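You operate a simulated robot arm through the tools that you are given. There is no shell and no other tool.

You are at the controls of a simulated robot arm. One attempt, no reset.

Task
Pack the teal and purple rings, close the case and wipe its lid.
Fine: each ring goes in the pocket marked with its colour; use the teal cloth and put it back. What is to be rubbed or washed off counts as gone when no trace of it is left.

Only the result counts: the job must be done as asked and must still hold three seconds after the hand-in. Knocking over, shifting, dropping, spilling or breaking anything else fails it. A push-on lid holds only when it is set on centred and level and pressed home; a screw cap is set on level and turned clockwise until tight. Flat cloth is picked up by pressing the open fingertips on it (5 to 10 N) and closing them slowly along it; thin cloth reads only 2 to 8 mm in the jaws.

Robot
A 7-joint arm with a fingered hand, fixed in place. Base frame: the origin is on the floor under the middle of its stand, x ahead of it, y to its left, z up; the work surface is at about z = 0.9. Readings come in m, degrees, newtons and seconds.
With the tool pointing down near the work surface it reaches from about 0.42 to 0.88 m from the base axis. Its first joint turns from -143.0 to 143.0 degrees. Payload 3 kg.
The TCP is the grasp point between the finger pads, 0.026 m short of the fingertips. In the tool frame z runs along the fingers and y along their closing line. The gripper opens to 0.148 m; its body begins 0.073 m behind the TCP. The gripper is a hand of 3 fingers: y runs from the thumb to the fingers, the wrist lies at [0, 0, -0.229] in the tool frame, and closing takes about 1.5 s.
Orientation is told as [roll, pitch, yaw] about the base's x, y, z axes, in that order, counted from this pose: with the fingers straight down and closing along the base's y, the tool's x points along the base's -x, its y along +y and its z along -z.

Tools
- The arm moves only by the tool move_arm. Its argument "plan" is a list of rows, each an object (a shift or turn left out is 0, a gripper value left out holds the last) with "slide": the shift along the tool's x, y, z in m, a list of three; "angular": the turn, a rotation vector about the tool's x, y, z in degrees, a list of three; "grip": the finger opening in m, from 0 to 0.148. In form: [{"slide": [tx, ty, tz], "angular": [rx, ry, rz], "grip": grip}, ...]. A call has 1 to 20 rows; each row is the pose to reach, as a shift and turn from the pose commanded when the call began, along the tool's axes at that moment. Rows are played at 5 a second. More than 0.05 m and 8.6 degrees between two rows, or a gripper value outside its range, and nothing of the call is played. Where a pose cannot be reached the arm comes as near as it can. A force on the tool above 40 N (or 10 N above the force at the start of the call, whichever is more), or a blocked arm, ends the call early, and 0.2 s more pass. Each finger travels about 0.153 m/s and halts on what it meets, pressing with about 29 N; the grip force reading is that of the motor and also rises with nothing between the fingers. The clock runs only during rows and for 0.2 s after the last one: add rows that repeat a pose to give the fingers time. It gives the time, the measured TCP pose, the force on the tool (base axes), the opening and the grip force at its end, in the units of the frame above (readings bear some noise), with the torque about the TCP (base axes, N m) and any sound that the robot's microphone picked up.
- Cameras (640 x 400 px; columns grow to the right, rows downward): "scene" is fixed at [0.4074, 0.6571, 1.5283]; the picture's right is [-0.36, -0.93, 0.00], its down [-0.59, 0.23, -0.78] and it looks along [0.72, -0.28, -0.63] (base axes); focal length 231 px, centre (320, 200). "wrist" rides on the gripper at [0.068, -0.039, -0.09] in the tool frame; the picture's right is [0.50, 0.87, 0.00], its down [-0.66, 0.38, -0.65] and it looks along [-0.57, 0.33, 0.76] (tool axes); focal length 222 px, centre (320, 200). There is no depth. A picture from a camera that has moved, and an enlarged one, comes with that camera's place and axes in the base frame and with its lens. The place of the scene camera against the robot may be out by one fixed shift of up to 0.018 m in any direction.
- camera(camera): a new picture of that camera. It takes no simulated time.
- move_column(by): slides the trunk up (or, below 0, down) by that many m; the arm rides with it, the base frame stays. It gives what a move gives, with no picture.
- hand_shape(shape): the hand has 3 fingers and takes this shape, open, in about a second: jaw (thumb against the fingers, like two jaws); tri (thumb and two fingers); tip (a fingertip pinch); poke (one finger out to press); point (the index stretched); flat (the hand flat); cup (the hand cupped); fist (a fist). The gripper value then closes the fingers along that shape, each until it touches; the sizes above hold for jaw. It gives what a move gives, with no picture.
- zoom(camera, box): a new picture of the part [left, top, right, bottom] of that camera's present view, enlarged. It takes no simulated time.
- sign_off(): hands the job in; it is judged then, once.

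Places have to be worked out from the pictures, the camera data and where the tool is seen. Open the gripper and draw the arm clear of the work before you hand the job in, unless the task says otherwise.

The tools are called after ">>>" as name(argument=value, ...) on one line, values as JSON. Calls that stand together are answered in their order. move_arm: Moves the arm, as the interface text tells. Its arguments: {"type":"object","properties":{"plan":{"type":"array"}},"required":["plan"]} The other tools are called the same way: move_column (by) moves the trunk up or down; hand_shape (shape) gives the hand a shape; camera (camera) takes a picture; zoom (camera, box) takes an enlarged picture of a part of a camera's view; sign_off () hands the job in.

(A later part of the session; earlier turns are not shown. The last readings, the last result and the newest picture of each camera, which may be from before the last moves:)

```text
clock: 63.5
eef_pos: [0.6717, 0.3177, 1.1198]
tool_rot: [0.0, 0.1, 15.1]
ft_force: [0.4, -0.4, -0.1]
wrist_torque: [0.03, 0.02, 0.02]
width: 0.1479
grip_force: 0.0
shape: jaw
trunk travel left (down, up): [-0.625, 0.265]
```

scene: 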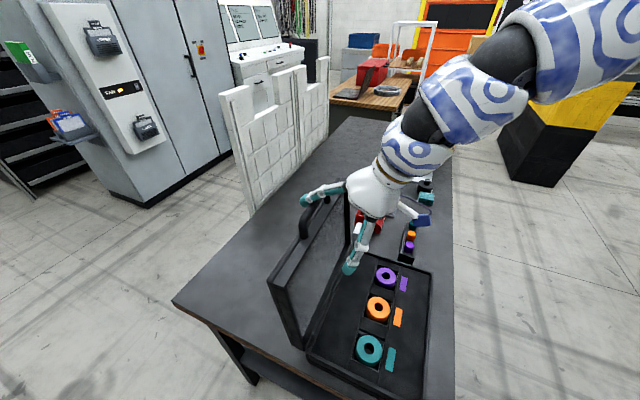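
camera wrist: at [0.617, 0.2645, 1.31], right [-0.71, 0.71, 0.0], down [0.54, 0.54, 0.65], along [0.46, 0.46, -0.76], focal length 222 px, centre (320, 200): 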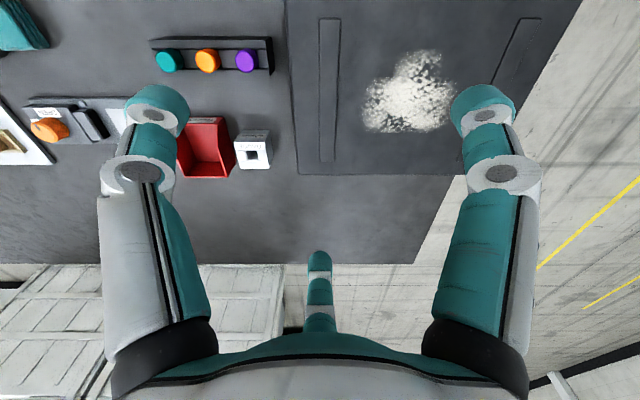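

Now I move over toward the cloth at yaw -15.

>>> move_arm(plan=[{"slide": [-0.0125, -0.0393, 0], "angular": [0, 0, 3.75]}, {"slide": [-0.025, -0.0787, 0], "angular": [0, 0, 7.5]}, {"slide": [-0.0375, -0.118, 0], "angular": [0, 0, 11.25]}, {"slide": [-0.05, -0.1573, 0], "angular": [0, 0, 15]}, {"slide": [-0.0625, -0.1966, 0], "angular": [0, 0, 18.75]}, {"slide": [-0.075, -0.236, 0], "angular": [0, 0, 22.5]}, {"slide": [-0.0875, -0.2753, 0], "angular": [0, 0, 26.25]}, {"slide": [-0.1, -0.3146, 0], "angular": [0, 0, 30]}, {"slide": [-0.1, -0.3146, 0], "angular": [0, 0, 30], "grip": 0.1}, {"slide": [-0.1, -0.3146, 0], "angular": [0, 0, 30], "grip": 0.1}])

>>> camera(camera="wrist")

>>> zoom(camera="wrist", box=[160, 80, 360, 240])

```text
clock: 65.7
eef_pos: [0.8509, 0.0404, 1.1207]
tool_rot: [-0.3, 0.1, -15.1]
ft_force: [-0.3, 0.6, -0.2]
wrist_torque: [0.04, -0.01, -0.01]
width: 0.1004
grip_force: 0.2
shape: jaw
trunk travel left (down, up): [-0.625, 0.265]
```

```text
taken
camera wrist: at [0.7746, 0.0222, 1.2095], right [-0.26, 0.97, 0.0], down [0.73, 0.2, 0.65], along [0.63, 0.17, -0.76], focal length 222 px, centre (320, 200)
```

wrist: 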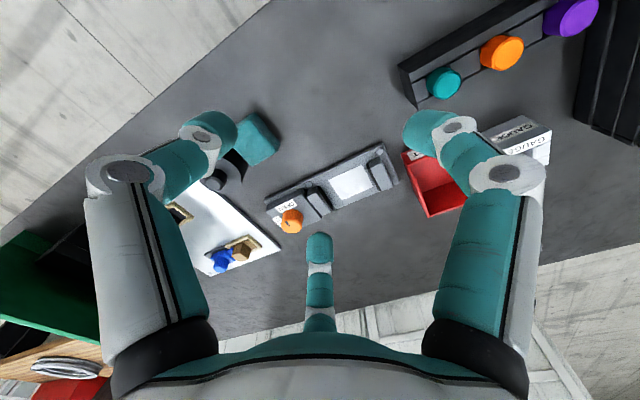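

```text
2.50 times, centred on (260, 160) of wrist
camera zoom: at [0.7746, 0.0222, 1.2095], right [-0.26, 0.97, 0.0], down [0.73, 0.2, 0.65], along [0.63, 0.17, -0.76], focal length 555 px, centre (470, 300)
```

zoom: 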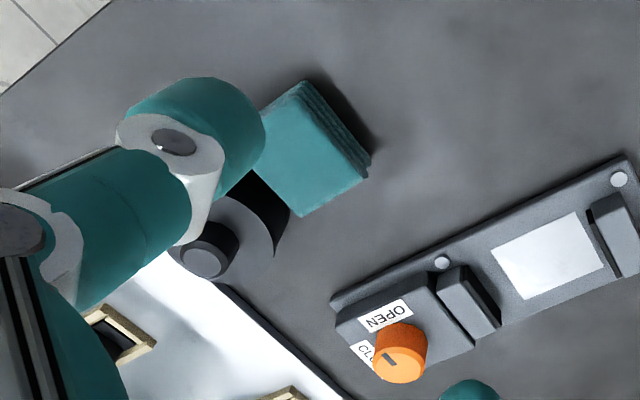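

I test whether the arm can reach above the cloth untilted, at a safe height.

>>> move_arm(plan=[{"slide": [-0.0315, -0.0157, 0.01]}, {"slide": [-0.063, -0.0315, 0.02]}, {"slide": [-0.0944, -0.0472, 0.03]}, {"slide": [-0.0944, -0.0472, 0.03]}])

>>> camera(camera="wrist")

```text
clock: 66.7
eef_pos: [0.9304, -0.0291, 1.09]
tool_rot: [-0.2, 0.0, -15.0]
ft_force: [-0.5, 0.3, 0.1]
wrist_torque: [0.02, 0.01, 0.0]
width: 0.1006
grip_force: 0.0
shape: jaw
trunk travel left (down, up): [-0.625, 0.265]
```

```text
taken
camera wrist: at [0.8544, -0.0486, 1.1802], right [-0.26, 0.97, 0.0], down [0.73, 0.2, 0.65], along [0.63, 0.17, -0.76], focal length 222 px, centre (320, 200)
```

wrist: 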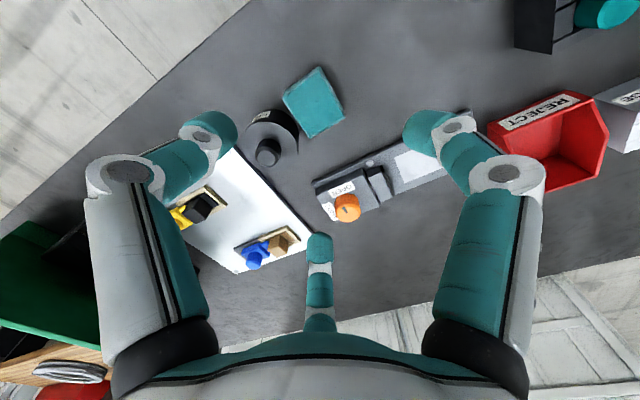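

Reachable without tilt even at r≈0.93. I enlarge the view to locate the cloth and the jar next to it precisely.

>>> zoom(camera="wrist", box=[220, 40, 380, 180])

>>> zoom(camera="scene", box=[380, 130, 470, 220])

```text
2.86 times, centred on (300, 110) of wrist
camera zoom: at [0.8544, -0.0486, 1.1802], right [-0.26, 0.97, 0.0], down [0.73, 0.2, 0.65], along [0.63, 0.17, -0.76], focal length 635 px, centre (377, 457)
```

zoom: 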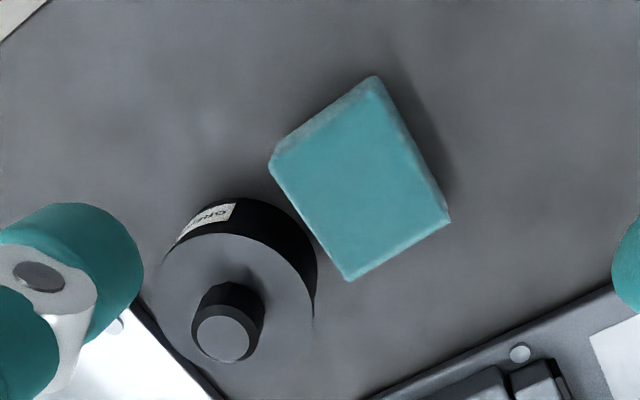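

```text
4.44 times, centred on (425, 175) of scene
camera zoom: at [0.4074, 0.6571, 1.5283], right [-0.36, -0.93, 0.0], down [-0.59, 0.23, -0.78], along [0.72, -0.28, -0.63], focal length 1026 px, centre (-147, 311)
```

zoom: 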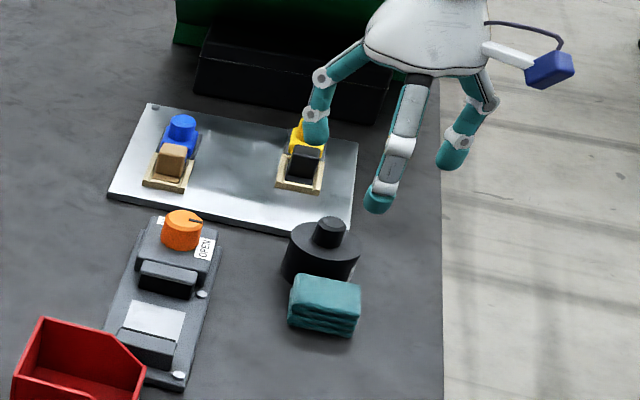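

The cloth block is 47×59×25 mm centred at about (0.9365,-0.033), with the jar ~8 mm beyond it; at yaw -15 my digits straddle it clear of the jar. I descend to z≈0.985 and check.

>>> move_arm(plan=[{"slide": [-0.0056, -0.0018, 0.03], "grip": 0.09}, {"slide": [-0.0056, -0.0018, 0.06], "grip": 0.09}, {"slide": [-0.0056, -0.0018, 0.085], "grip": 0.09}, {"slide": [-0.0056, -0.0018, 0.105], "grip": 0.09}, {"slide": [-0.0056, -0.0018, 0.105], "grip": 0.09}])

>>> camera(camera="wrist")

>>> zoom(camera="wrist", box=[200, 60, 420, 220])

>>> zoom(camera="scene", box=[380, 130, 470, 220])

```text
clock: 67.8
eef_pos: [0.9332, -0.034, 0.9857]
tool_rot: [-0.2, -0.1, -15.1]
ft_force: [-0.1, -0.9, 0.0]
wrist_torque: [0.0, 0.01, 0.0]
width: 0.0905
grip_force: 0.0
shape: jaw
trunk travel left (down, up): [-0.625, 0.265]
```

```text
taken
camera wrist: at [0.8578, -0.0525, 1.0751], right [-0.26, 0.97, 0.0], down [0.73, 0.2, 0.65], along [0.63, 0.17, -0.76], focal length 222 px, centre (320, 200)
```

wrist: 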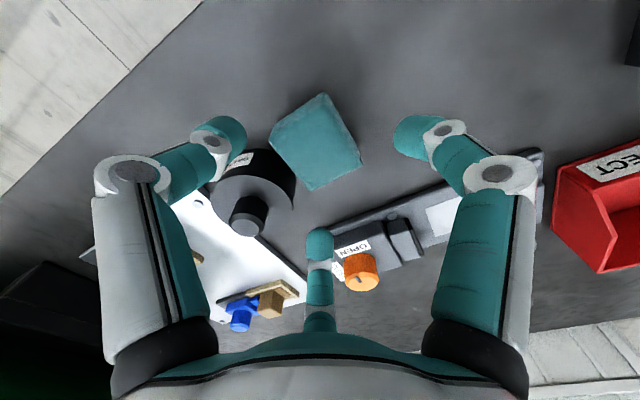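

```text
2.50 times, centred on (310, 140) of wrist
camera zoom: at [0.8578, -0.0525, 1.0751], right [-0.26, 0.97, 0.0], down [0.73, 0.2, 0.65], along [0.63, 0.17, -0.76], focal length 555 px, centre (345, 350)
```

zoom: 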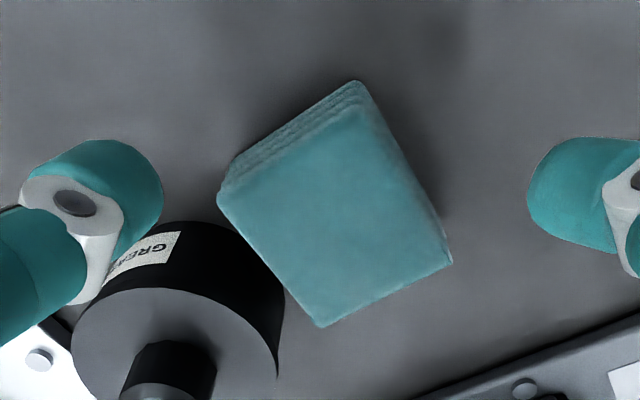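

```text
4.44 times, centred on (425, 175) of scene
camera zoom: at [0.4074, 0.6571, 1.5283], right [-0.36, -0.93, 0.0], down [-0.59, 0.23, -0.78], along [0.72, -0.28, -0.63], focal length 1026 px, centre (-147, 311)
```

zoom: 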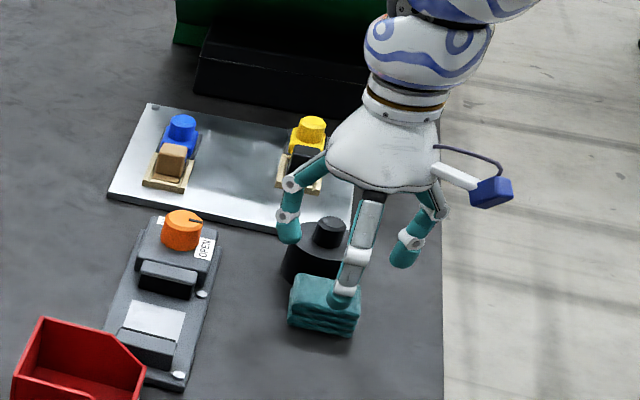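

Cloth centre is ~4 mm outward of the TCP; I correct 3 mm, descend to z≈0.934 and close slowly on the cloth.

>>> move_arm(plan=[{"slide": [-0.0029, 0.0008, 0.015]}, {"slide": [-0.0029, 0.0008, 0.035]}, {"slide": [-0.0029, 0.0008, 0.0515]}, {"slide": [-0.0029, 0.0008, 0.0515]}])

>>> move_arm(plan=[{"grip": 0.08}, {"grip": 0.07}, {"grip": 0.06}, {"grip": 0.05}, {"grip": 0.04}, {"grip": 0.035}, {"grip": 0.035}])

>>> camera(camera="wrist")

>>> zoom(camera="scene", box=[380, 130, 470, 220])

```text
clock: 68.8
eef_pos: [0.927, -0.0343, 0.9357]
tool_rot: [-0.3, 0.0, -15.0]
ft_force: [0.2, 0.2, -0.1]
wrist_torque: [-0.01, 0.06, -0.02]
width: 0.0904
grip_force: 0.0
shape: jaw
out of reach, approached as far as the arm can: row 2, 3, 4
trunk travel left (down, up): [-0.625, 0.265]
```

```text
clock: 70.5
eef_pos: [0.9252, -0.0343, 0.9366]
tool_rot: [-0.3, 0.0, -15.0]
ft_force: [0.5, 0.1, 0.1]
wrist_torque: [-0.02, 0.02, -0.01]
width: 0.054
grip_force: 29.0
shape: jaw
trunk travel left (down, up): [-0.625, 0.265]
```

```text
taken
camera wrist: at [0.8508, -0.054, 1.0261], right [-0.26, 0.97, 0.0], down [0.73, 0.2, 0.65], along [0.63, 0.17, -0.76], focal length 222 px, centre (320, 200)
```

wrist: 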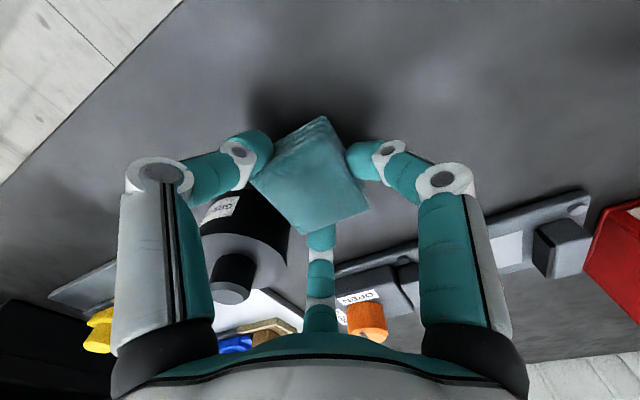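

```text
4.44 times, centred on (425, 175) of scene
camera zoom: at [0.4074, 0.6571, 1.5283], right [-0.36, -0.93, 0.0], down [-0.59, 0.23, -0.78], along [0.72, -0.28, -0.63], focal length 1026 px, centre (-147, 311)
```

zoom: 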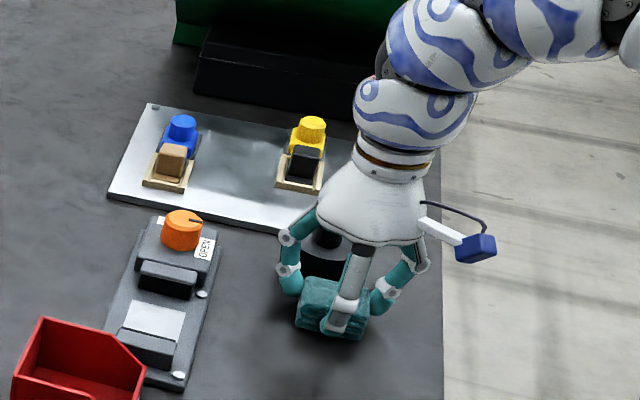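

The reach limited me by ~1 cm, but the cloth is gripped at 54 mm with 29 N. I lift it and check it is held.

>>> move_arm(plan=[{"slide": [0.003, 0, -0.01]}, {"slide": [0.005, 0, -0.03]}, {"slide": [0.005, 0, -0.06]}, {"slide": [0.005, 0, -0.1]}, {"slide": [0.005, 0, -0.14]}, {"slide": [0.005, 0, -0.14]}])

>>> camera(camera="wrist")

>>> zoom(camera="scene", box=[370, 90, 480, 220])

```text
clock: 71.8
eef_pos: [0.9215, -0.034, 1.0759]
tool_rot: [-0.4, 0.1, -15.2]
ft_force: [0.7, -0.5, 0.5]
wrist_torque: [0.0, -0.02, 0.0]
width: 0.0542
grip_force: 29.1
shape: jaw
trunk travel left (down, up): [-0.625, 0.265]
```

```text
taken
camera wrist: at [0.8459, -0.0525, 1.1657], right [-0.26, 0.97, 0.0], down [0.73, 0.2, 0.65], along [0.63, 0.17, -0.76], focal length 222 px, centre (320, 200)
```

wrist: 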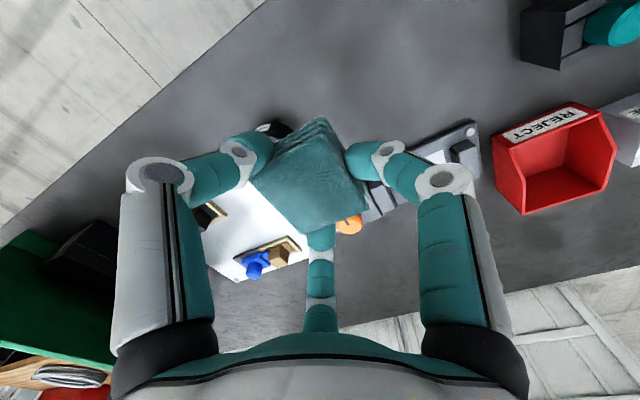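

```text
3.08 times, centred on (425, 155) of scene
camera zoom: at [0.4074, 0.6571, 1.5283], right [-0.36, -0.93, 0.0], down [-0.59, 0.23, -0.78], along [0.72, -0.28, -0.63], focal length 710 px, centre (-3, 338)
```

zoom: 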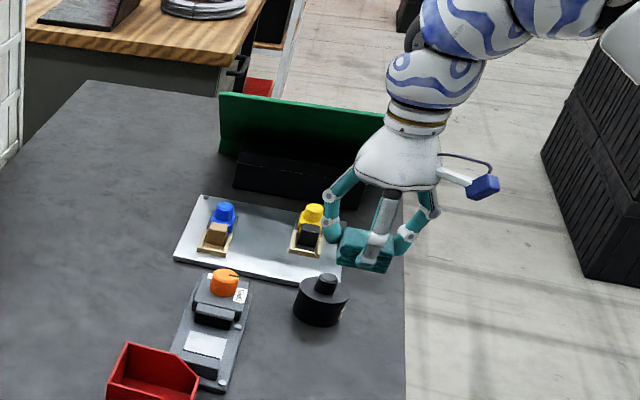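

The cloth is held flat and nothing else moved. I carry it to above the smear on the lid, centre ≈ (0.593, 0.412), z 1.10, turning to yaw +15.

>>> move_arm(plan=[{"slide": [0.0309, 0.0247, -0.008], "angular": [0, 0, -2.15]}, {"slide": [0.0619, 0.0493, -0.016], "angular": [0, 0, -4.3]}, {"slide": [0.0928, 0.074, -0.024], "angular": [0, 0, -6.45]}, {"slide": [0.1237, 0.0986, -0.024], "angular": [0, 0, -8.6]}, {"slide": [0.1547, 0.1233, -0.024], "angular": [0, 0, -10.75]}, {"slide": [0.1856, 0.1479, -0.024], "angular": [0, 0, -12.9]}, {"slide": [0.2166, 0.1726, -0.024], "angular": [0, 0, -15.05]}, {"slide": [0.2475, 0.1973, -0.024], "angular": [0, 0, -17.2]}, {"slide": [0.2784, 0.2219, -0.024], "angular": [0, 0, -19.35]}, {"slide": [0.3094, 0.2466, -0.024], "angular": [0, 0, -21.5]}, {"slide": [0.3403, 0.2712, -0.024], "angular": [0, 0, -23.65]}, {"slide": [0.3712, 0.2959, -0.024], "angular": [0, 0, -25.8]}, {"slide": [0.4022, 0.3205, -0.024], "angular": [0, 0, -27.95]}, {"slide": [0.4331, 0.3452, -0.024], "angular": [0, 0, -30]}, {"slide": [0.4331, 0.3452, -0.024], "angular": [0, 0, -30]}])

>>> camera(camera="wrist")

>>> zoom(camera="scene", box=[260, 170, 460, 400])

```text
clock: 75.0
eef_pos: [0.5959, 0.411, 1.0988]
tool_rot: [-0.2, 0.1, 15.0]
ft_force: [0.3, -0.2, 0.6]
wrist_torque: [-0.02, -0.01, 0.04]
width: 0.0536
grip_force: 28.8
shape: jaw
trunk travel left (down, up): [-0.625, 0.265]
```

```text
taken
camera wrist: at [0.54, 0.3573, 1.1878], right [-0.71, 0.71, 0.0], down [0.54, 0.54, 0.65], along [0.46, 0.46, -0.76], focal length 222 px, centre (320, 200)
```

wrist: 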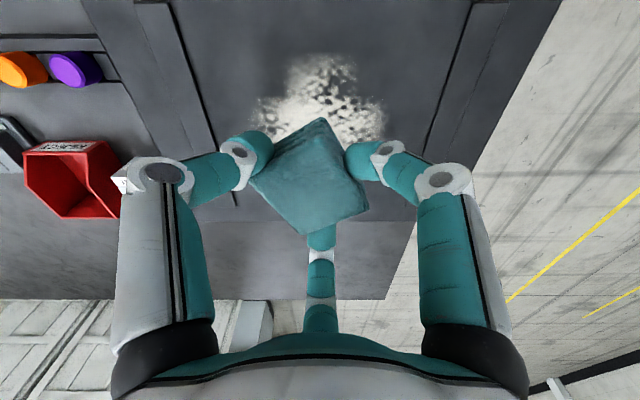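

```text
1.74 times, centred on (360, 285) of scene
camera zoom: at [0.4074, 0.6571, 1.5283], right [-0.36, -0.93, 0.0], down [-0.59, 0.23, -0.78], along [0.72, -0.28, -0.63], focal length 401 px, centre (250, 52)
```

zoom: 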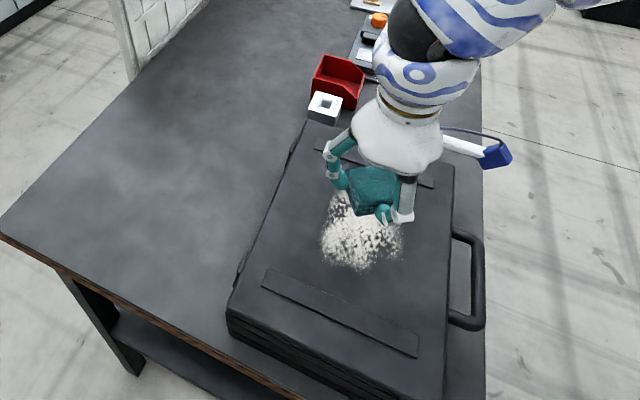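

Smear spans about n 0.66–0.77, e 0.07–0.19. I lower onto its centre in small steps until I feel a few newtons.

>>> move_arm(plan=[{"slide": [0, 0, 0.025]}, {"slide": [0, 0, 0.045]}, {"slide": [0, 0, 0.058]}, {"slide": [0, 0, 0.062]}, {"slide": [0, 0, 0.062]}])

```text
clock: 76.2
eef_pos: [0.595, 0.411, 1.0379]
tool_rot: [-0.1, 0.0, 15.0]
ft_force: [0.2, 0.1, -0.6]
wrist_torque: [0.01, -0.02, -0.01]
width: 0.0538
grip_force: 29.5
shape: jaw
trunk travel left (down, up): [-0.625, 0.265]
```

>>> move_arm(plan=[{"slide": [0, 0, 0.0015]}, {"slide": [0, 0, 0.003]}, {"slide": [0, 0, 0.0045]}, {"slide": [0, 0, 0.0045]}])

```text
clock: 77.2
eef_pos: [0.5933, 0.4117, 1.0332]
tool_rot: [-0.1, 0.0, 15.1]
ft_force: [-0.2, -0.1, 0.2]
wrist_torque: [0.02, 0.01, -0.05]
width: 0.0537
grip_force: 29.4
shape: jaw
trunk travel left (down, up): [-0.625, 0.265]
```

Still no contact at z=1.033; continuing down in small steps.

>>> move_arm(plan=[{"slide": [0, 0, 0.0015]}, {"slide": [0, 0, 0.003]}, {"slide": [0, 0, 0.003]}])

```text
clock: 78.0
eef_pos: [0.5935, 0.4115, 1.0298]
tool_rot: [-0.3, 0.0, 15.0]
ft_force: [0.1, -1.1, 9.8]
wrist_torque: [-0.14, -0.19, -0.05]
width: 0.054
grip_force: 29.8
shape: jaw
trunk travel left (down, up): [-0.625, 0.265]
```

Contact at ~10 N (TCP z≈1.030). I do a first wiping stroke along n through the centre and check force and effect.

>>> move_arm(plan=[{"slide": [-0.0217, 0.0125, 0]}, {"slide": [-0.0476, 0.0275, 0]}, {"slide": [-0.026, 0.015, 0]}, {"slide": [0, 0, 0]}, {"slide": [0.026, -0.015, 0]}, {"slide": [0.0476, -0.0275, 0]}, {"slide": [0.0476, -0.0275, 0]}])

>>> camera(camera="wrist")

>>> zoom(camera="scene", box=[260, 170, 460, 400])

```text
clock: 79.7
eef_pos: [0.5593, 0.3776, 1.0288]
tool_rot: [-0.3, 0.0, 14.8]
ft_force: [2.9, -3.1, 13.9]
wrist_torque: [-0.29, -0.4, 0.03]
width: 0.0541
grip_force: 29.0
shape: jaw
out of reach, approached as far as the arm can: row 6, 7
trunk travel left (down, up): [-0.625, 0.265]
```

```text
taken
camera wrist: at [0.5046, 0.3249, 1.119], right [-0.71, 0.71, 0.0], down [0.54, 0.54, 0.65], along [0.46, 0.46, -0.76], focal length 222 px, centre (320, 200)
```

wrist: 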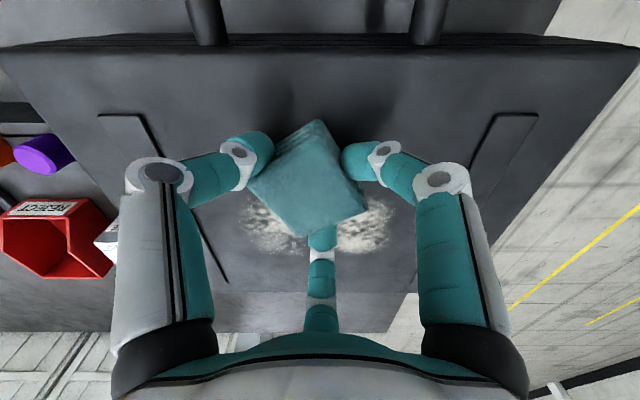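

```text
1.74 times, centred on (360, 285) of scene
camera zoom: at [0.4074, 0.6571, 1.5283], right [-0.36, -0.93, 0.0], down [-0.59, 0.23, -0.78], along [0.72, -0.28, -0.63], focal length 401 px, centre (250, 52)
```

zoom: 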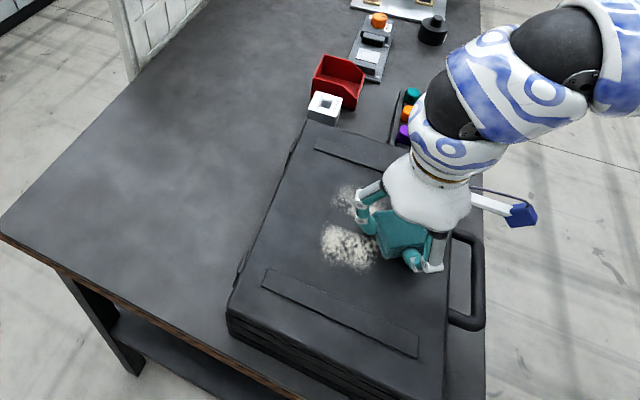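

Wiping works: a clean strip is visible. I continue with overlapping passes on the +e side.

>>> move_arm(plan=[{"slide": [-0.0125, -0.0217, 0]}, {"slide": [-0.0385, -0.0067, 0]}, {"slide": [-0.0645, 0.0083, 0]}, {"slide": [-0.0904, 0.0233, 0]}, {"slide": [-0.106, 0.0323, 0]}, {"slide": [-0.1175, 0.0124, 0]}, {"slide": [-0.0933, -0.0016, 0]}, {"slide": [-0.0673, -0.0166, 0]}, {"slide": [-0.0457, -0.0291, 0]}, {"slide": [-0.0266, -0.0401, 0]}, {"slide": [-0.0311, -0.0479, 0]}, {"slide": [-0.0545, -0.0344, 0]}, {"slide": [-0.0805, -0.0194, 0]}, {"slide": [-0.1064, -0.0044, 0]}, {"slide": [-0.1194, 0.0031, 0]}, {"slide": [-0.1194, 0.0031, 0]}])

>>> camera(camera="wrist")

>>> zoom(camera="scene", box=[260, 170, 460, 400])

```text
clock: 83.0
eef_pos: [0.6749, 0.4138, 1.0303]
tool_rot: [-0.2, 0.1, 14.9]
ft_force: [0.7, -2.0, 4.4]
wrist_torque: [-0.13, -0.09, 0.0]
width: 0.0536
grip_force: 28.8
shape: jaw
out of reach, approached as far as the arm can: row 1, 10
trunk travel left (down, up): [-0.625, 0.265]
```

```text
taken
camera wrist: at [0.6194, 0.3594, 1.1195], right [-0.71, 0.71, 0.0], down [0.54, 0.54, 0.65], along [0.46, 0.46, -0.76], focal length 222 px, centre (320, 200)
```

wrist: 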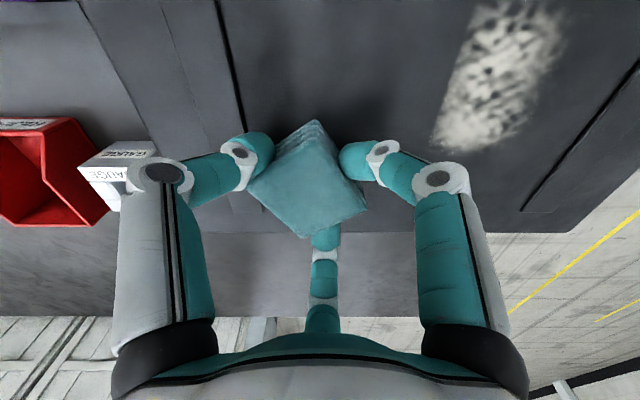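

```text
1.74 times, centred on (360, 285) of scene
camera zoom: at [0.4074, 0.6571, 1.5283], right [-0.36, -0.93, 0.0], down [-0.59, 0.23, -0.78], along [0.72, -0.28, -0.63], focal length 401 px, centre (250, 52)
```

zoom: 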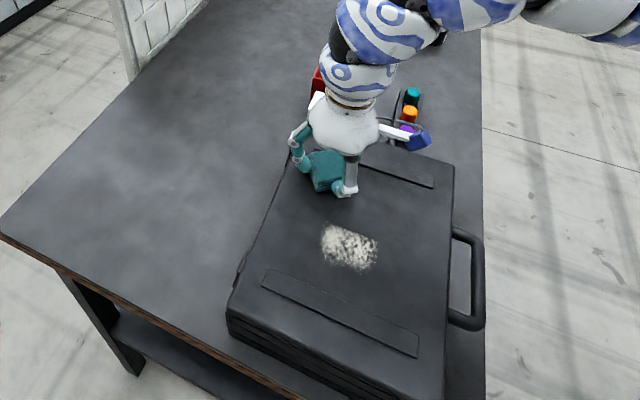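

The +e half is clean. Now the remaining patch at e≈0.06–0.115 with three overlapping passes, pressing a touch more.

>>> move_arm(plan=[{"slide": [0.02, 0.0346, 0.0003]}, {"slide": [0.04, 0.0693, 0.0008]}, {"slide": [0.0435, 0.0753, 0.0008]}, {"slide": [0.0695, 0.0603, 0.0008]}, {"slide": [0.0955, 0.0453, 0.0008]}, {"slide": [0.1171, 0.0328, 0.0008]}, {"slide": [0.1327, 0.0238, 0.0008]}, {"slide": [0.1417, 0.0394, 0.0008]}, {"slide": [0.1175, 0.0534, 0.0008]}, {"slide": [0.0915, 0.0684, 0.0008]}, {"slide": [0.0655, 0.0834, 0.0008]}, {"slide": [0.0499, 0.0924, 0.0008]}, {"slide": [0.0569, 0.1046, 0.0008]}, {"slide": [0.0812, 0.0906, 0.0008]}, {"slide": [0.1071, 0.0756, 0.0008]}, {"slide": [0.1331, 0.0606, 0.0008]}, {"slide": [0.1461, 0.0531, 0.0008]}, {"slide": [0.1461, 0.0531, 0.0008]}])

>>> camera(camera="wrist")

>>> zoom(camera="scene", box=[260, 170, 460, 400])

```text
clock: 86.8
eef_pos: [0.5193, 0.4268, 1.0273]
tool_rot: [-0.2, 0.1, 15.0]
ft_force: [-2.8, 2.7, 13.6]
wrist_torque: [0.08, -0.13, 0.06]
width: 0.0525
grip_force: 29.0
shape: jaw
trunk travel left (down, up): [-0.625, 0.265]
```

```text
taken
camera wrist: at [0.4644, 0.372, 1.1185], right [-0.71, 0.71, 0.0], down [0.54, 0.54, 0.65], along [0.46, 0.46, -0.76], focal length 222 px, centre (320, 200)
```

wrist: 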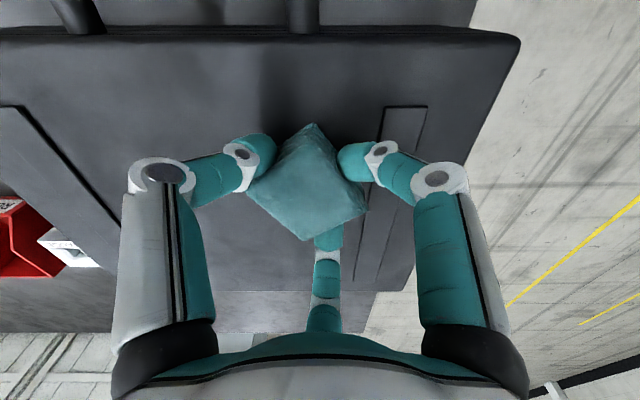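

```text
1.74 times, centred on (360, 285) of scene
camera zoom: at [0.4074, 0.6571, 1.5283], right [-0.36, -0.93, 0.0], down [-0.59, 0.23, -0.78], along [0.72, -0.28, -0.63], focal length 401 px, centre (250, 52)
```

zoom: 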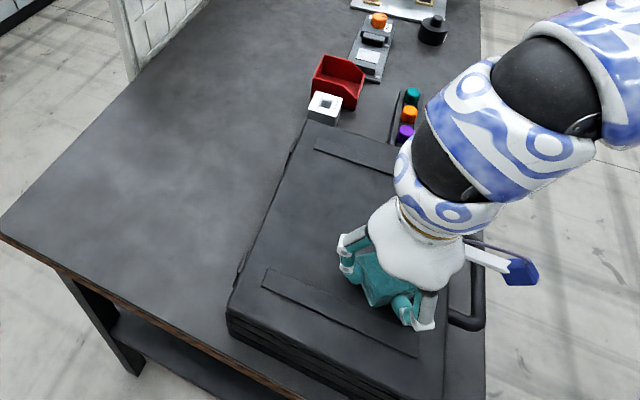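

The lid looks clean. I lift the cloth and inspect the surface closely from both cameras.

>>> move_arm(plan=[{"slide": [0, 0, -0.01]}, {"slide": [-0.01, 0, -0.04]}, {"slide": [-0.02, -0.01, -0.07]}, {"slide": [-0.03, -0.02, -0.1]}, {"slide": [-0.03, -0.02, -0.1]}])

>>> camera(camera="wrist")

>>> zoom(camera="scene", box=[290, 240, 450, 390])

```text
clock: 88.0
eef_pos: [0.5535, 0.4148, 1.1268]
tool_rot: [-0.3, 0.2, 15.0]
ft_force: [-0.6, -0.2, -0.7]
wrist_torque: [0.02, 0.02, -0.01]
width: 0.0524
grip_force: 28.8
shape: jaw
trunk travel left (down, up): [-0.625, 0.265]
```

```text
taken
camera wrist: at [0.4989, 0.3608, 1.2167], right [-0.71, 0.71, 0.0], down [0.54, 0.54, 0.65], along [0.46, 0.46, -0.76], focal length 222 px, centre (320, 200)
```

wrist: 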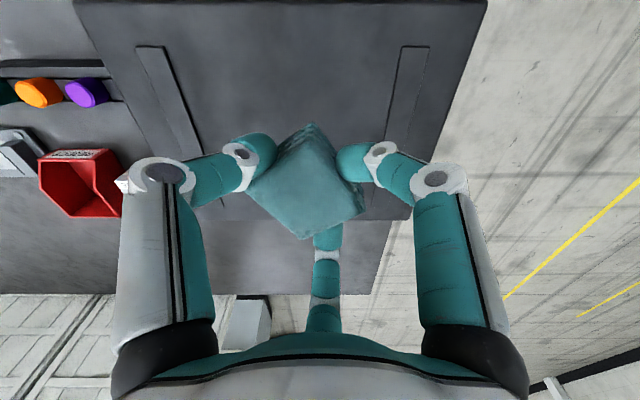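

```text
2.67 times, centred on (370, 315) of scene
camera zoom: at [0.4074, 0.6571, 1.5283], right [-0.36, -0.93, 0.0], down [-0.59, 0.23, -0.78], along [0.72, -0.28, -0.63], focal length 615 px, centre (187, -107)
```

zoom: 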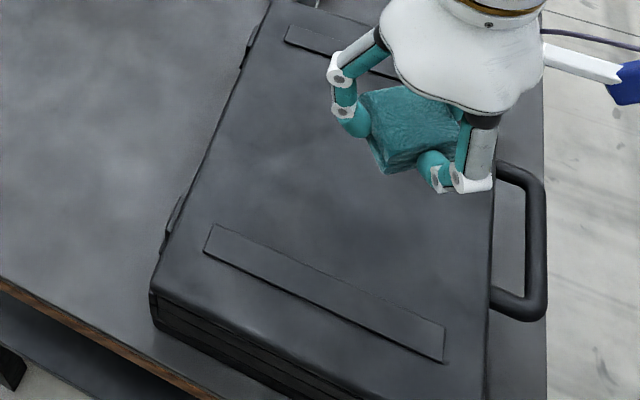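

No trace visible so far. I move the hand off toward the cloth's spot, then inspect the whole lid unobstructed.

>>> move_arm(plan=[{"slide": [-0.0192, -0.0369, 0], "angular": [0, 0, 4.28]}, {"slide": [-0.0383, -0.0738, 0], "angular": [0, 0, 8.57]}, {"slide": [-0.0575, -0.1107, 0], "angular": [0, 0, 12.85]}, {"slide": [-0.0767, -0.1477, 0], "angular": [0, 0, 17.14]}, {"slide": [-0.0959, -0.1846, 0], "angular": [0, 0, 21.4]}, {"slide": [-0.115, -0.2215, 0], "angular": [0, 0, 25.7]}, {"slide": [-0.1342, -0.2584, 0], "angular": [0, 0, 30]}, {"slide": [-0.1342, -0.2584, 0], "angular": [0, 0, 30]}])

>>> camera(camera="scene")

>>> zoom(camera="scene", box=[290, 240, 450, 390])

>>> zoom(camera="wrist", box=[380, 0, 640, 200])

```text
clock: 89.8
eef_pos: [0.752, 0.1997, 1.1307]
tool_rot: [-0.4, 0.0, -15.1]
ft_force: [-0.3, 0.0, -0.6]
wrist_torque: [0.02, -0.03, 0.01]
width: 0.0522
grip_force: 28.6
shape: jaw
trunk travel left (down, up): [-0.625, 0.265]
```

```text
taken
```

scene: 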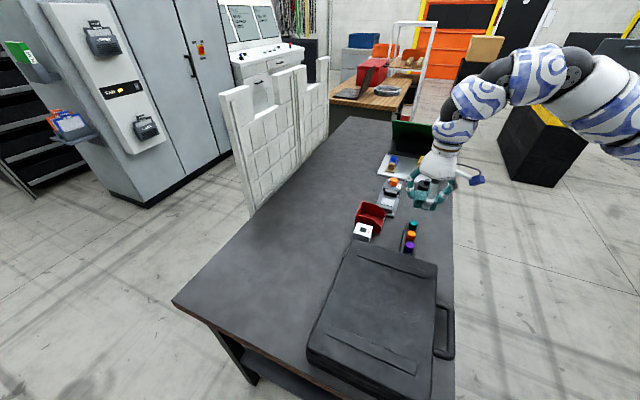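

```text
2.67 times, centred on (370, 315) of scene
camera zoom: at [0.4074, 0.6571, 1.5283], right [-0.36, -0.93, 0.0], down [-0.59, 0.23, -0.78], along [0.72, -0.28, -0.63], focal length 615 px, centre (187, -107)
```

zoom: 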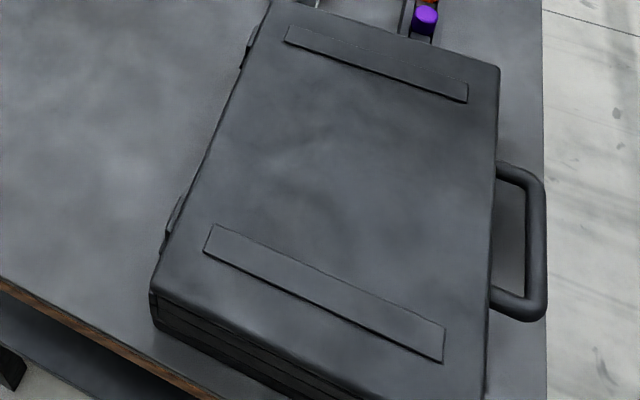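

```text
2.00 times, centred on (510, 100) of wrist
camera zoom: at [0.6756, 0.1803, 1.2191], right [-0.26, 0.97, 0.0], down [0.73, 0.2, 0.65], along [0.63, 0.17, -0.76], focal length 444 px, centre (-60, 400)
```

zoom: 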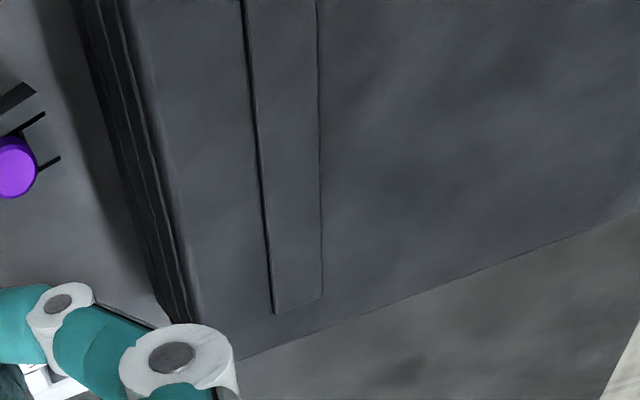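

The lid looks clean; I zoom in more on the former smear area to be sure no faint trace remains.

>>> zoom(camera="scene", box=[335, 260, 425, 340])

>>> camera(camera="wrist")

```text
5.00 times, centred on (380, 300) of scene
camera zoom: at [0.4074, 0.6571, 1.5283], right [-0.36, -0.93, 0.0], down [-0.59, 0.23, -0.78], along [0.72, -0.28, -0.63], focal length 1154 px, centre (20, -300)
```

zoom: 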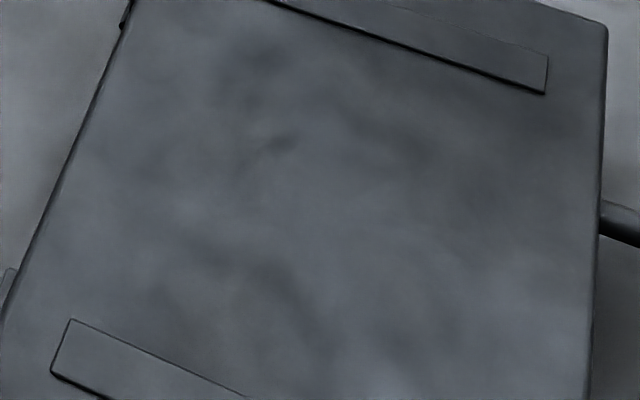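

```text
taken
camera wrist: at [0.6756, 0.1803, 1.2191], right [-0.26, 0.97, 0.0], down [0.73, 0.2, 0.65], along [0.63, 0.17, -0.76], focal length 222 px, centre (320, 200)
```

wrist: 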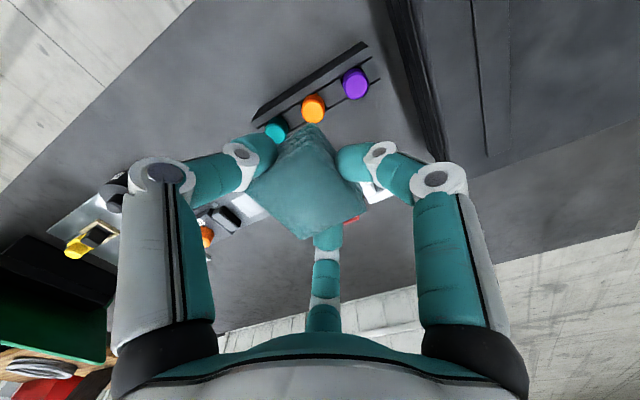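

The lid is clean. Now I return the cloth: first move above its original spot, then lower the trunk 50 mm for the extra reach.

>>> move_arm(plan=[{"slide": [-0.0322, -0.0246, 0]}, {"slide": [-0.0644, -0.0492, 0]}, {"slide": [-0.0966, -0.0738, 0]}, {"slide": [-0.1287, -0.0984, 0]}, {"slide": [-0.1609, -0.123, 0]}, {"slide": [-0.1931, -0.1476, 0]}, {"slide": [-0.2253, -0.1722, 0]}, {"slide": [-0.2253, -0.1722, 0]}])

>>> move_column(by=-0.06)

>>> camera(camera="wrist")

>>> zoom(camera="wrist", box=[160, 60, 440, 260])

```text
clock: 91.7
eef_pos: [0.9226, -0.0255, 1.1308]
tool_rot: [-0.1, 0.0, -14.9]
ft_force: [0.4, 0.9, 0.0]
wrist_torque: [0.02, 0.0, 0.01]
width: 0.0525
grip_force: 28.6
shape: jaw
trunk travel left (down, up): [-0.625, 0.265]
```

```text
clock: 92.7
eef_pos: [0.9217, -0.0257, 1.0706]
tool_rot: [-0.3, 0.0, -15.0]
ft_force: [-0.4, -0.9, 0.0]
wrist_torque: [0.01, 0.0, 0.01]
width: 0.0522
grip_force: 29.1
shape: jaw
trunk travel left (down, up): [-0.565, 0.325]
```

```text
taken
camera wrist: at [0.8468, -0.0448, 1.1595], right [-0.26, 0.97, 0.0], down [0.73, 0.2, 0.65], along [0.63, 0.17, -0.76], focal length 222 px, centre (320, 200)
```

wrist: 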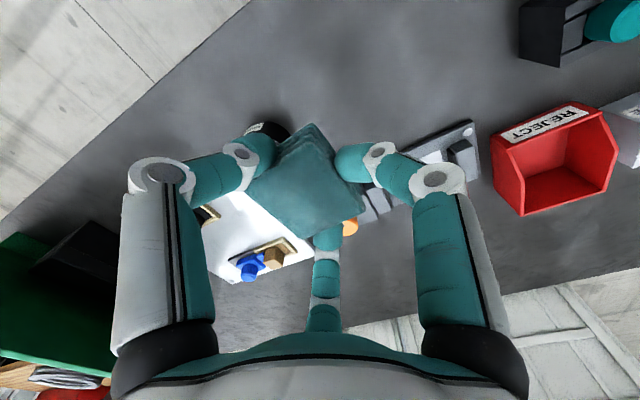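

```text
2.00 times, centred on (300, 160) of wrist
camera zoom: at [0.8468, -0.0448, 1.1595], right [-0.26, 0.97, 0.0], down [0.73, 0.2, 0.65], along [0.63, 0.17, -0.76], focal length 444 px, centre (360, 280)
```

zoom: 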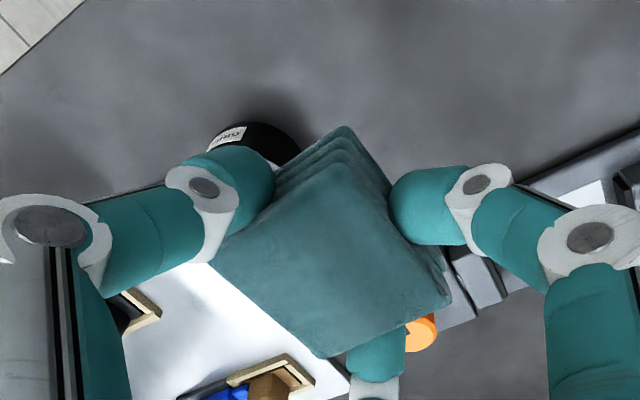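

The cloth is still well held. I align it with its original spot (TCP ≈ (0.927,-0.027)) and lower to just above the table.

>>> move_arm(plan=[{"slide": [-0.0049, -0.0008, 0.03]}, {"slide": [-0.0049, -0.0008, 0.06]}, {"slide": [-0.0049, -0.0008, 0.09]}, {"slide": [-0.0049, -0.0008, 0.115]}, {"slide": [-0.0049, -0.0008, 0.126]}, {"slide": [-0.0049, -0.0008, 0.126]}])

>>> camera(camera="wrist")

>>> zoom(camera="scene", box=[380, 130, 470, 220])

```text
clock: 94.0
eef_pos: [0.9269, -0.028, 0.9436]
tool_rot: [-0.3, -0.1, -15.1]
ft_force: [0.2, 0.7, -0.3]
wrist_torque: [0.01, -0.02, 0.03]
width: 0.0522
grip_force: 29.4
shape: jaw
trunk travel left (down, up): [-0.565, 0.325]
```

```text
taken
camera wrist: at [0.8511, -0.0468, 1.0332], right [-0.26, 0.97, 0.0], down [0.73, 0.2, 0.65], along [0.63, 0.17, -0.76], focal length 222 px, centre (320, 200)
```

wrist: 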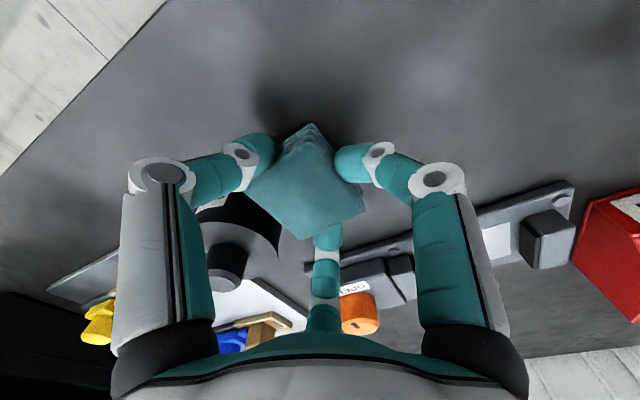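

```text
4.44 times, centred on (425, 175) of scene
camera zoom: at [0.4074, 0.6571, 1.5283], right [-0.36, -0.93, 0.0], down [-0.59, 0.23, -0.78], along [0.72, -0.28, -0.63], focal length 1026 px, centre (-147, 311)
```

zoom: 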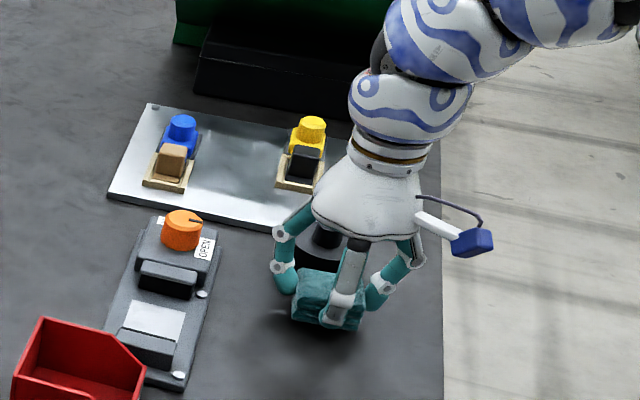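

Position matches the original spot in the scene view. I lower the last millimetres until I feel the table.

>>> move_arm(plan=[{"slide": [0, 0, 0.002]}, {"slide": [0, 0, 0.004]}, {"slide": [0, 0, 0.006]}, {"slide": [0, 0, 0.006]}])

```text
clock: 95.0
eef_pos: [0.9269, -0.0268, 0.9379]
tool_rot: [-0.2, 0.0, -15.0]
ft_force: [1.0, -0.5, 0.4]
wrist_torque: [-0.03, 0.0, 0.03]
width: 0.0522
grip_force: 28.4
shape: jaw
trunk travel left (down, up): [-0.565, 0.325]
```

>>> move_arm(plan=[{"slide": [0, 0, 0.0015]}, {"slide": [0, 0, 0.003]}, {"slide": [0, 0, 0.003]}])

```text
clock: 95.8
eef_pos: [0.9276, -0.0295, 0.9356]
tool_rot: [-0.2, -0.1, -15.1]
ft_force: [-1.3, -1.0, 0.8]
wrist_torque: [0.02, -0.06, 0.0]
width: 0.0524
grip_force: 28.8
shape: jaw
trunk travel left (down, up): [-0.565, 0.325]
```

Barely touching; one more small step, then release.

>>> move_arm(plan=[{"slide": [0, 0, 0.0015]}, {"slide": [0, 0, 0.0025]}, {"slide": [0, 0, 0.0025]}])

```text
clock: 96.7
eef_pos: [0.9267, -0.0298, 0.9338]
tool_rot: [-0.3, -0.1, -15.0]
ft_force: [2.2, -0.1, 9.4]
wrist_torque: [-0.12, -0.2, 0.03]
width: 0.0522
grip_force: 29.2
shape: jaw
trunk travel left (down, up): [-0.565, 0.325]
```

Cloth is on the table (9 N). I open gently and rise straight up.

>>> move_arm(plan=[{"slide": [0, 0, -0.001], "grip": 0.056}, {"slide": [0, 0, -0.001], "grip": 0.064}, {"slide": [0, 0, -0.002], "grip": 0.072}, {"slide": [0, 0, -0.002], "grip": 0.082}, {"slide": [0, 0, -0.002], "grip": 0.088}, {"slide": [0, 0, -0.002], "grip": 0.088}])

>>> camera(camera="wrist")

```text
clock: 98.0
eef_pos: [0.9265, -0.0279, 0.9349]
tool_rot: [-0.4, 0.0, -15.0]
ft_force: [-0.2, 0.1, 0.0]
wrist_torque: [0.02, 0.02, 0.01]
width: 0.0874
grip_force: 0.0
shape: jaw
trunk travel left (down, up): [-0.565, 0.325]
```

```text
taken
camera wrist: at [0.8512, -0.0475, 1.0245], right [-0.26, 0.97, 0.0], down [0.73, 0.2, 0.65], along [0.63, 0.17, -0.76], focal length 222 px, centre (320, 200)
```

wrist: 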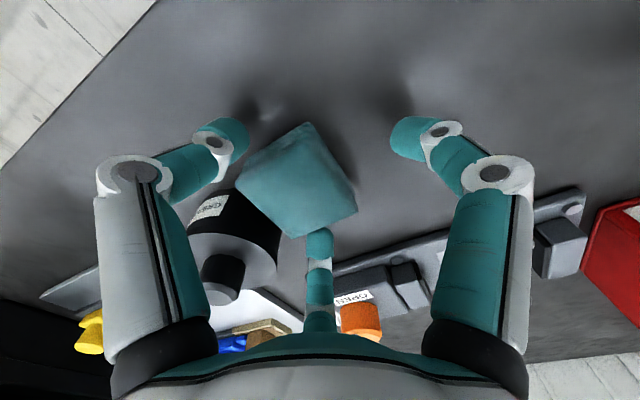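

Released; I rise straight up and compare the cloth's place with the original.

>>> move_arm(plan=[{"slide": [0, 0, -0.02], "grip": 0.092}, {"slide": [0, 0, -0.06], "grip": 0.1}, {"slide": [0, 0, -0.1]}, {"slide": [0, 0, -0.14]}, {"slide": [0, 0, -0.155]}, {"slide": [0, 0, -0.155]}])

>>> camera(camera="wrist")

>>> zoom(camera="wrist", box=[220, 40, 380, 180])

>>> zoom(camera="scene", box=[380, 130, 470, 220])

```text
clock: 99.5
eef_pos: [0.9258, -0.027, 1.0908]
tool_rot: [-0.2, 0.2, -15.0]
ft_force: [-0.4, 1.1, -0.8]
wrist_torque: [-0.01, -0.02, -0.03]
width: 0.0998
grip_force: 0.1
shape: jaw
trunk travel left (down, up): [-0.565, 0.325]
```

```text
taken
camera wrist: at [0.8511, -0.0464, 1.1797], right [-0.26, 0.97, 0.0], down [0.73, 0.2, 0.65], along [0.63, 0.17, -0.76], focal length 222 px, centre (320, 200)
```

wrist: 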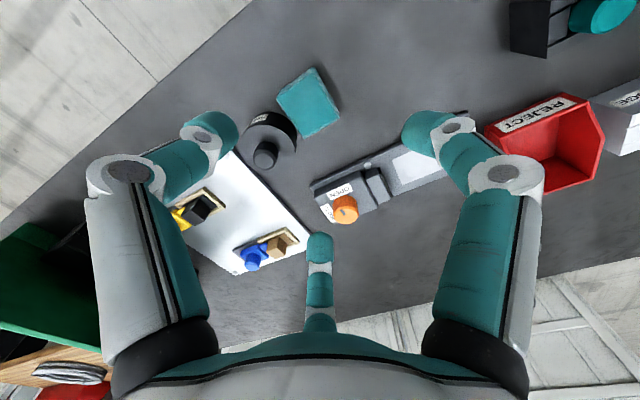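

```text
2.86 times, centred on (300, 110) of wrist
camera zoom: at [0.8511, -0.0464, 1.1797], right [-0.26, 0.97, 0.0], down [0.73, 0.2, 0.65], along [0.63, 0.17, -0.76], focal length 635 px, centre (377, 457)
```

zoom: 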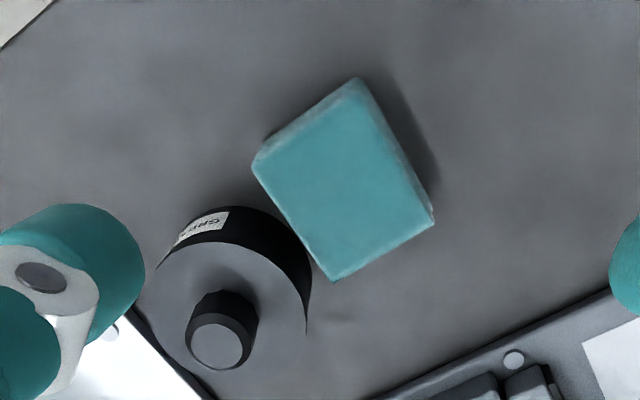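

```text
4.44 times, centred on (425, 175) of scene
camera zoom: at [0.4074, 0.6571, 1.5283], right [-0.36, -0.93, 0.0], down [-0.59, 0.23, -0.78], along [0.72, -0.28, -0.63], focal length 1026 px, centre (-147, 311)
```

zoom: 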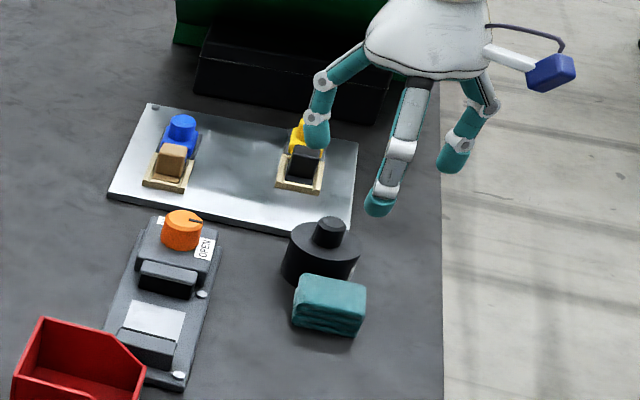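

The cloth is back within ~4 mm of where it was, and the tin hasn't moved. I open the hand and raise the trunk to draw clear, then do a final check of the case.

>>> move_column(by=0.2)

>>> move_arm(plan=[{"slide": [0.03, 0, 0], "grip": 0.148}, {"slide": [0.06, 0, 0], "grip": 0.148}, {"slide": [0.09, 0, 0], "grip": 0.148}, {"slide": [0.09, 0, 0], "grip": 0.148}])

>>> camera(camera="scene")

>>> zoom(camera="scene", box=[290, 220, 470, 400])

>>> zoom(camera="scene", box=[340, 140, 460, 270])

```text
clock: 101.6
eef_pos: [0.9265, -0.0285, 1.289]
tool_rot: [-0.4, 0.0, -15.0]
ft_force: [0.9, 0.5, 0.6]
wrist_torque: [-0.01, 0.0, 0.0]
width: 0.0998
grip_force: 0.0
shape: jaw
trunk travel left (down, up): [-0.765, 0.125]
```

```text
clock: 102.6
eef_pos: [0.8397, -0.0039, 1.291]
tool_rot: [-0.2, 0.0, -15.1]
ft_force: [-0.3, 0.5, 0.0]
wrist_torque: [-0.01, 0.03, 0.02]
width: 0.1479
grip_force: 0.1
shape: jaw
trunk travel left (down, up): [-0.765, 0.125]
```

```text
taken
```

scene: 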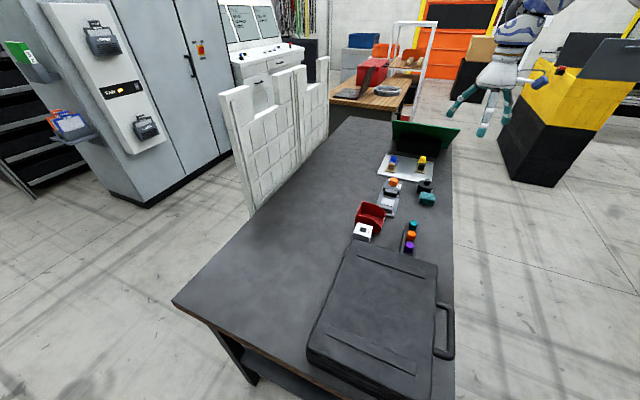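

```text
2.22 times, centred on (380, 310) of scene
camera zoom: at [0.4074, 0.6571, 1.5283], right [-0.36, -0.93, 0.0], down [-0.59, 0.23, -0.78], along [0.72, -0.28, -0.63], focal length 513 px, centre (187, -44)
```

zoom: 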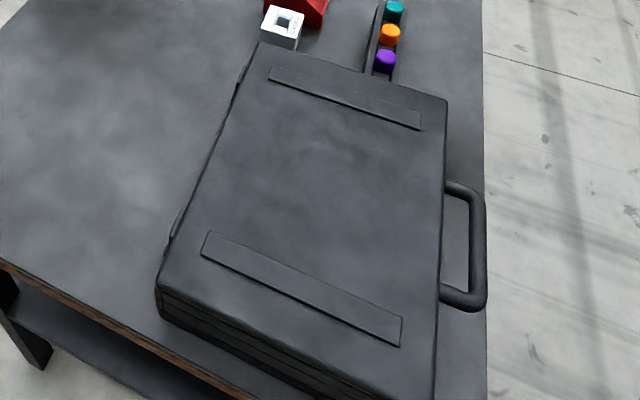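

```text
3.08 times, centred on (400, 205) of scene
camera zoom: at [0.4074, 0.6571, 1.5283], right [-0.36, -0.93, 0.0], down [-0.59, 0.23, -0.78], along [0.72, -0.28, -0.63], focal length 710 px, centre (74, 185)
```

zoom: 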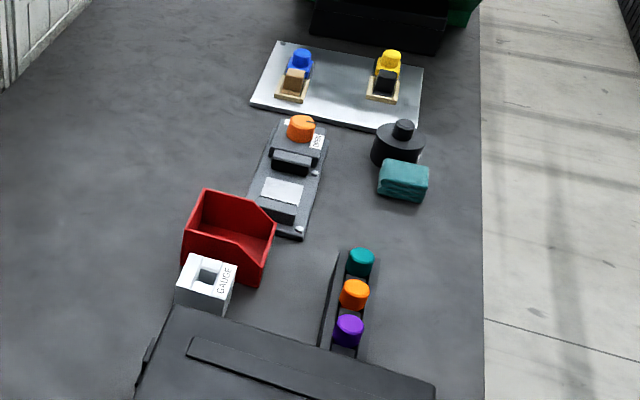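

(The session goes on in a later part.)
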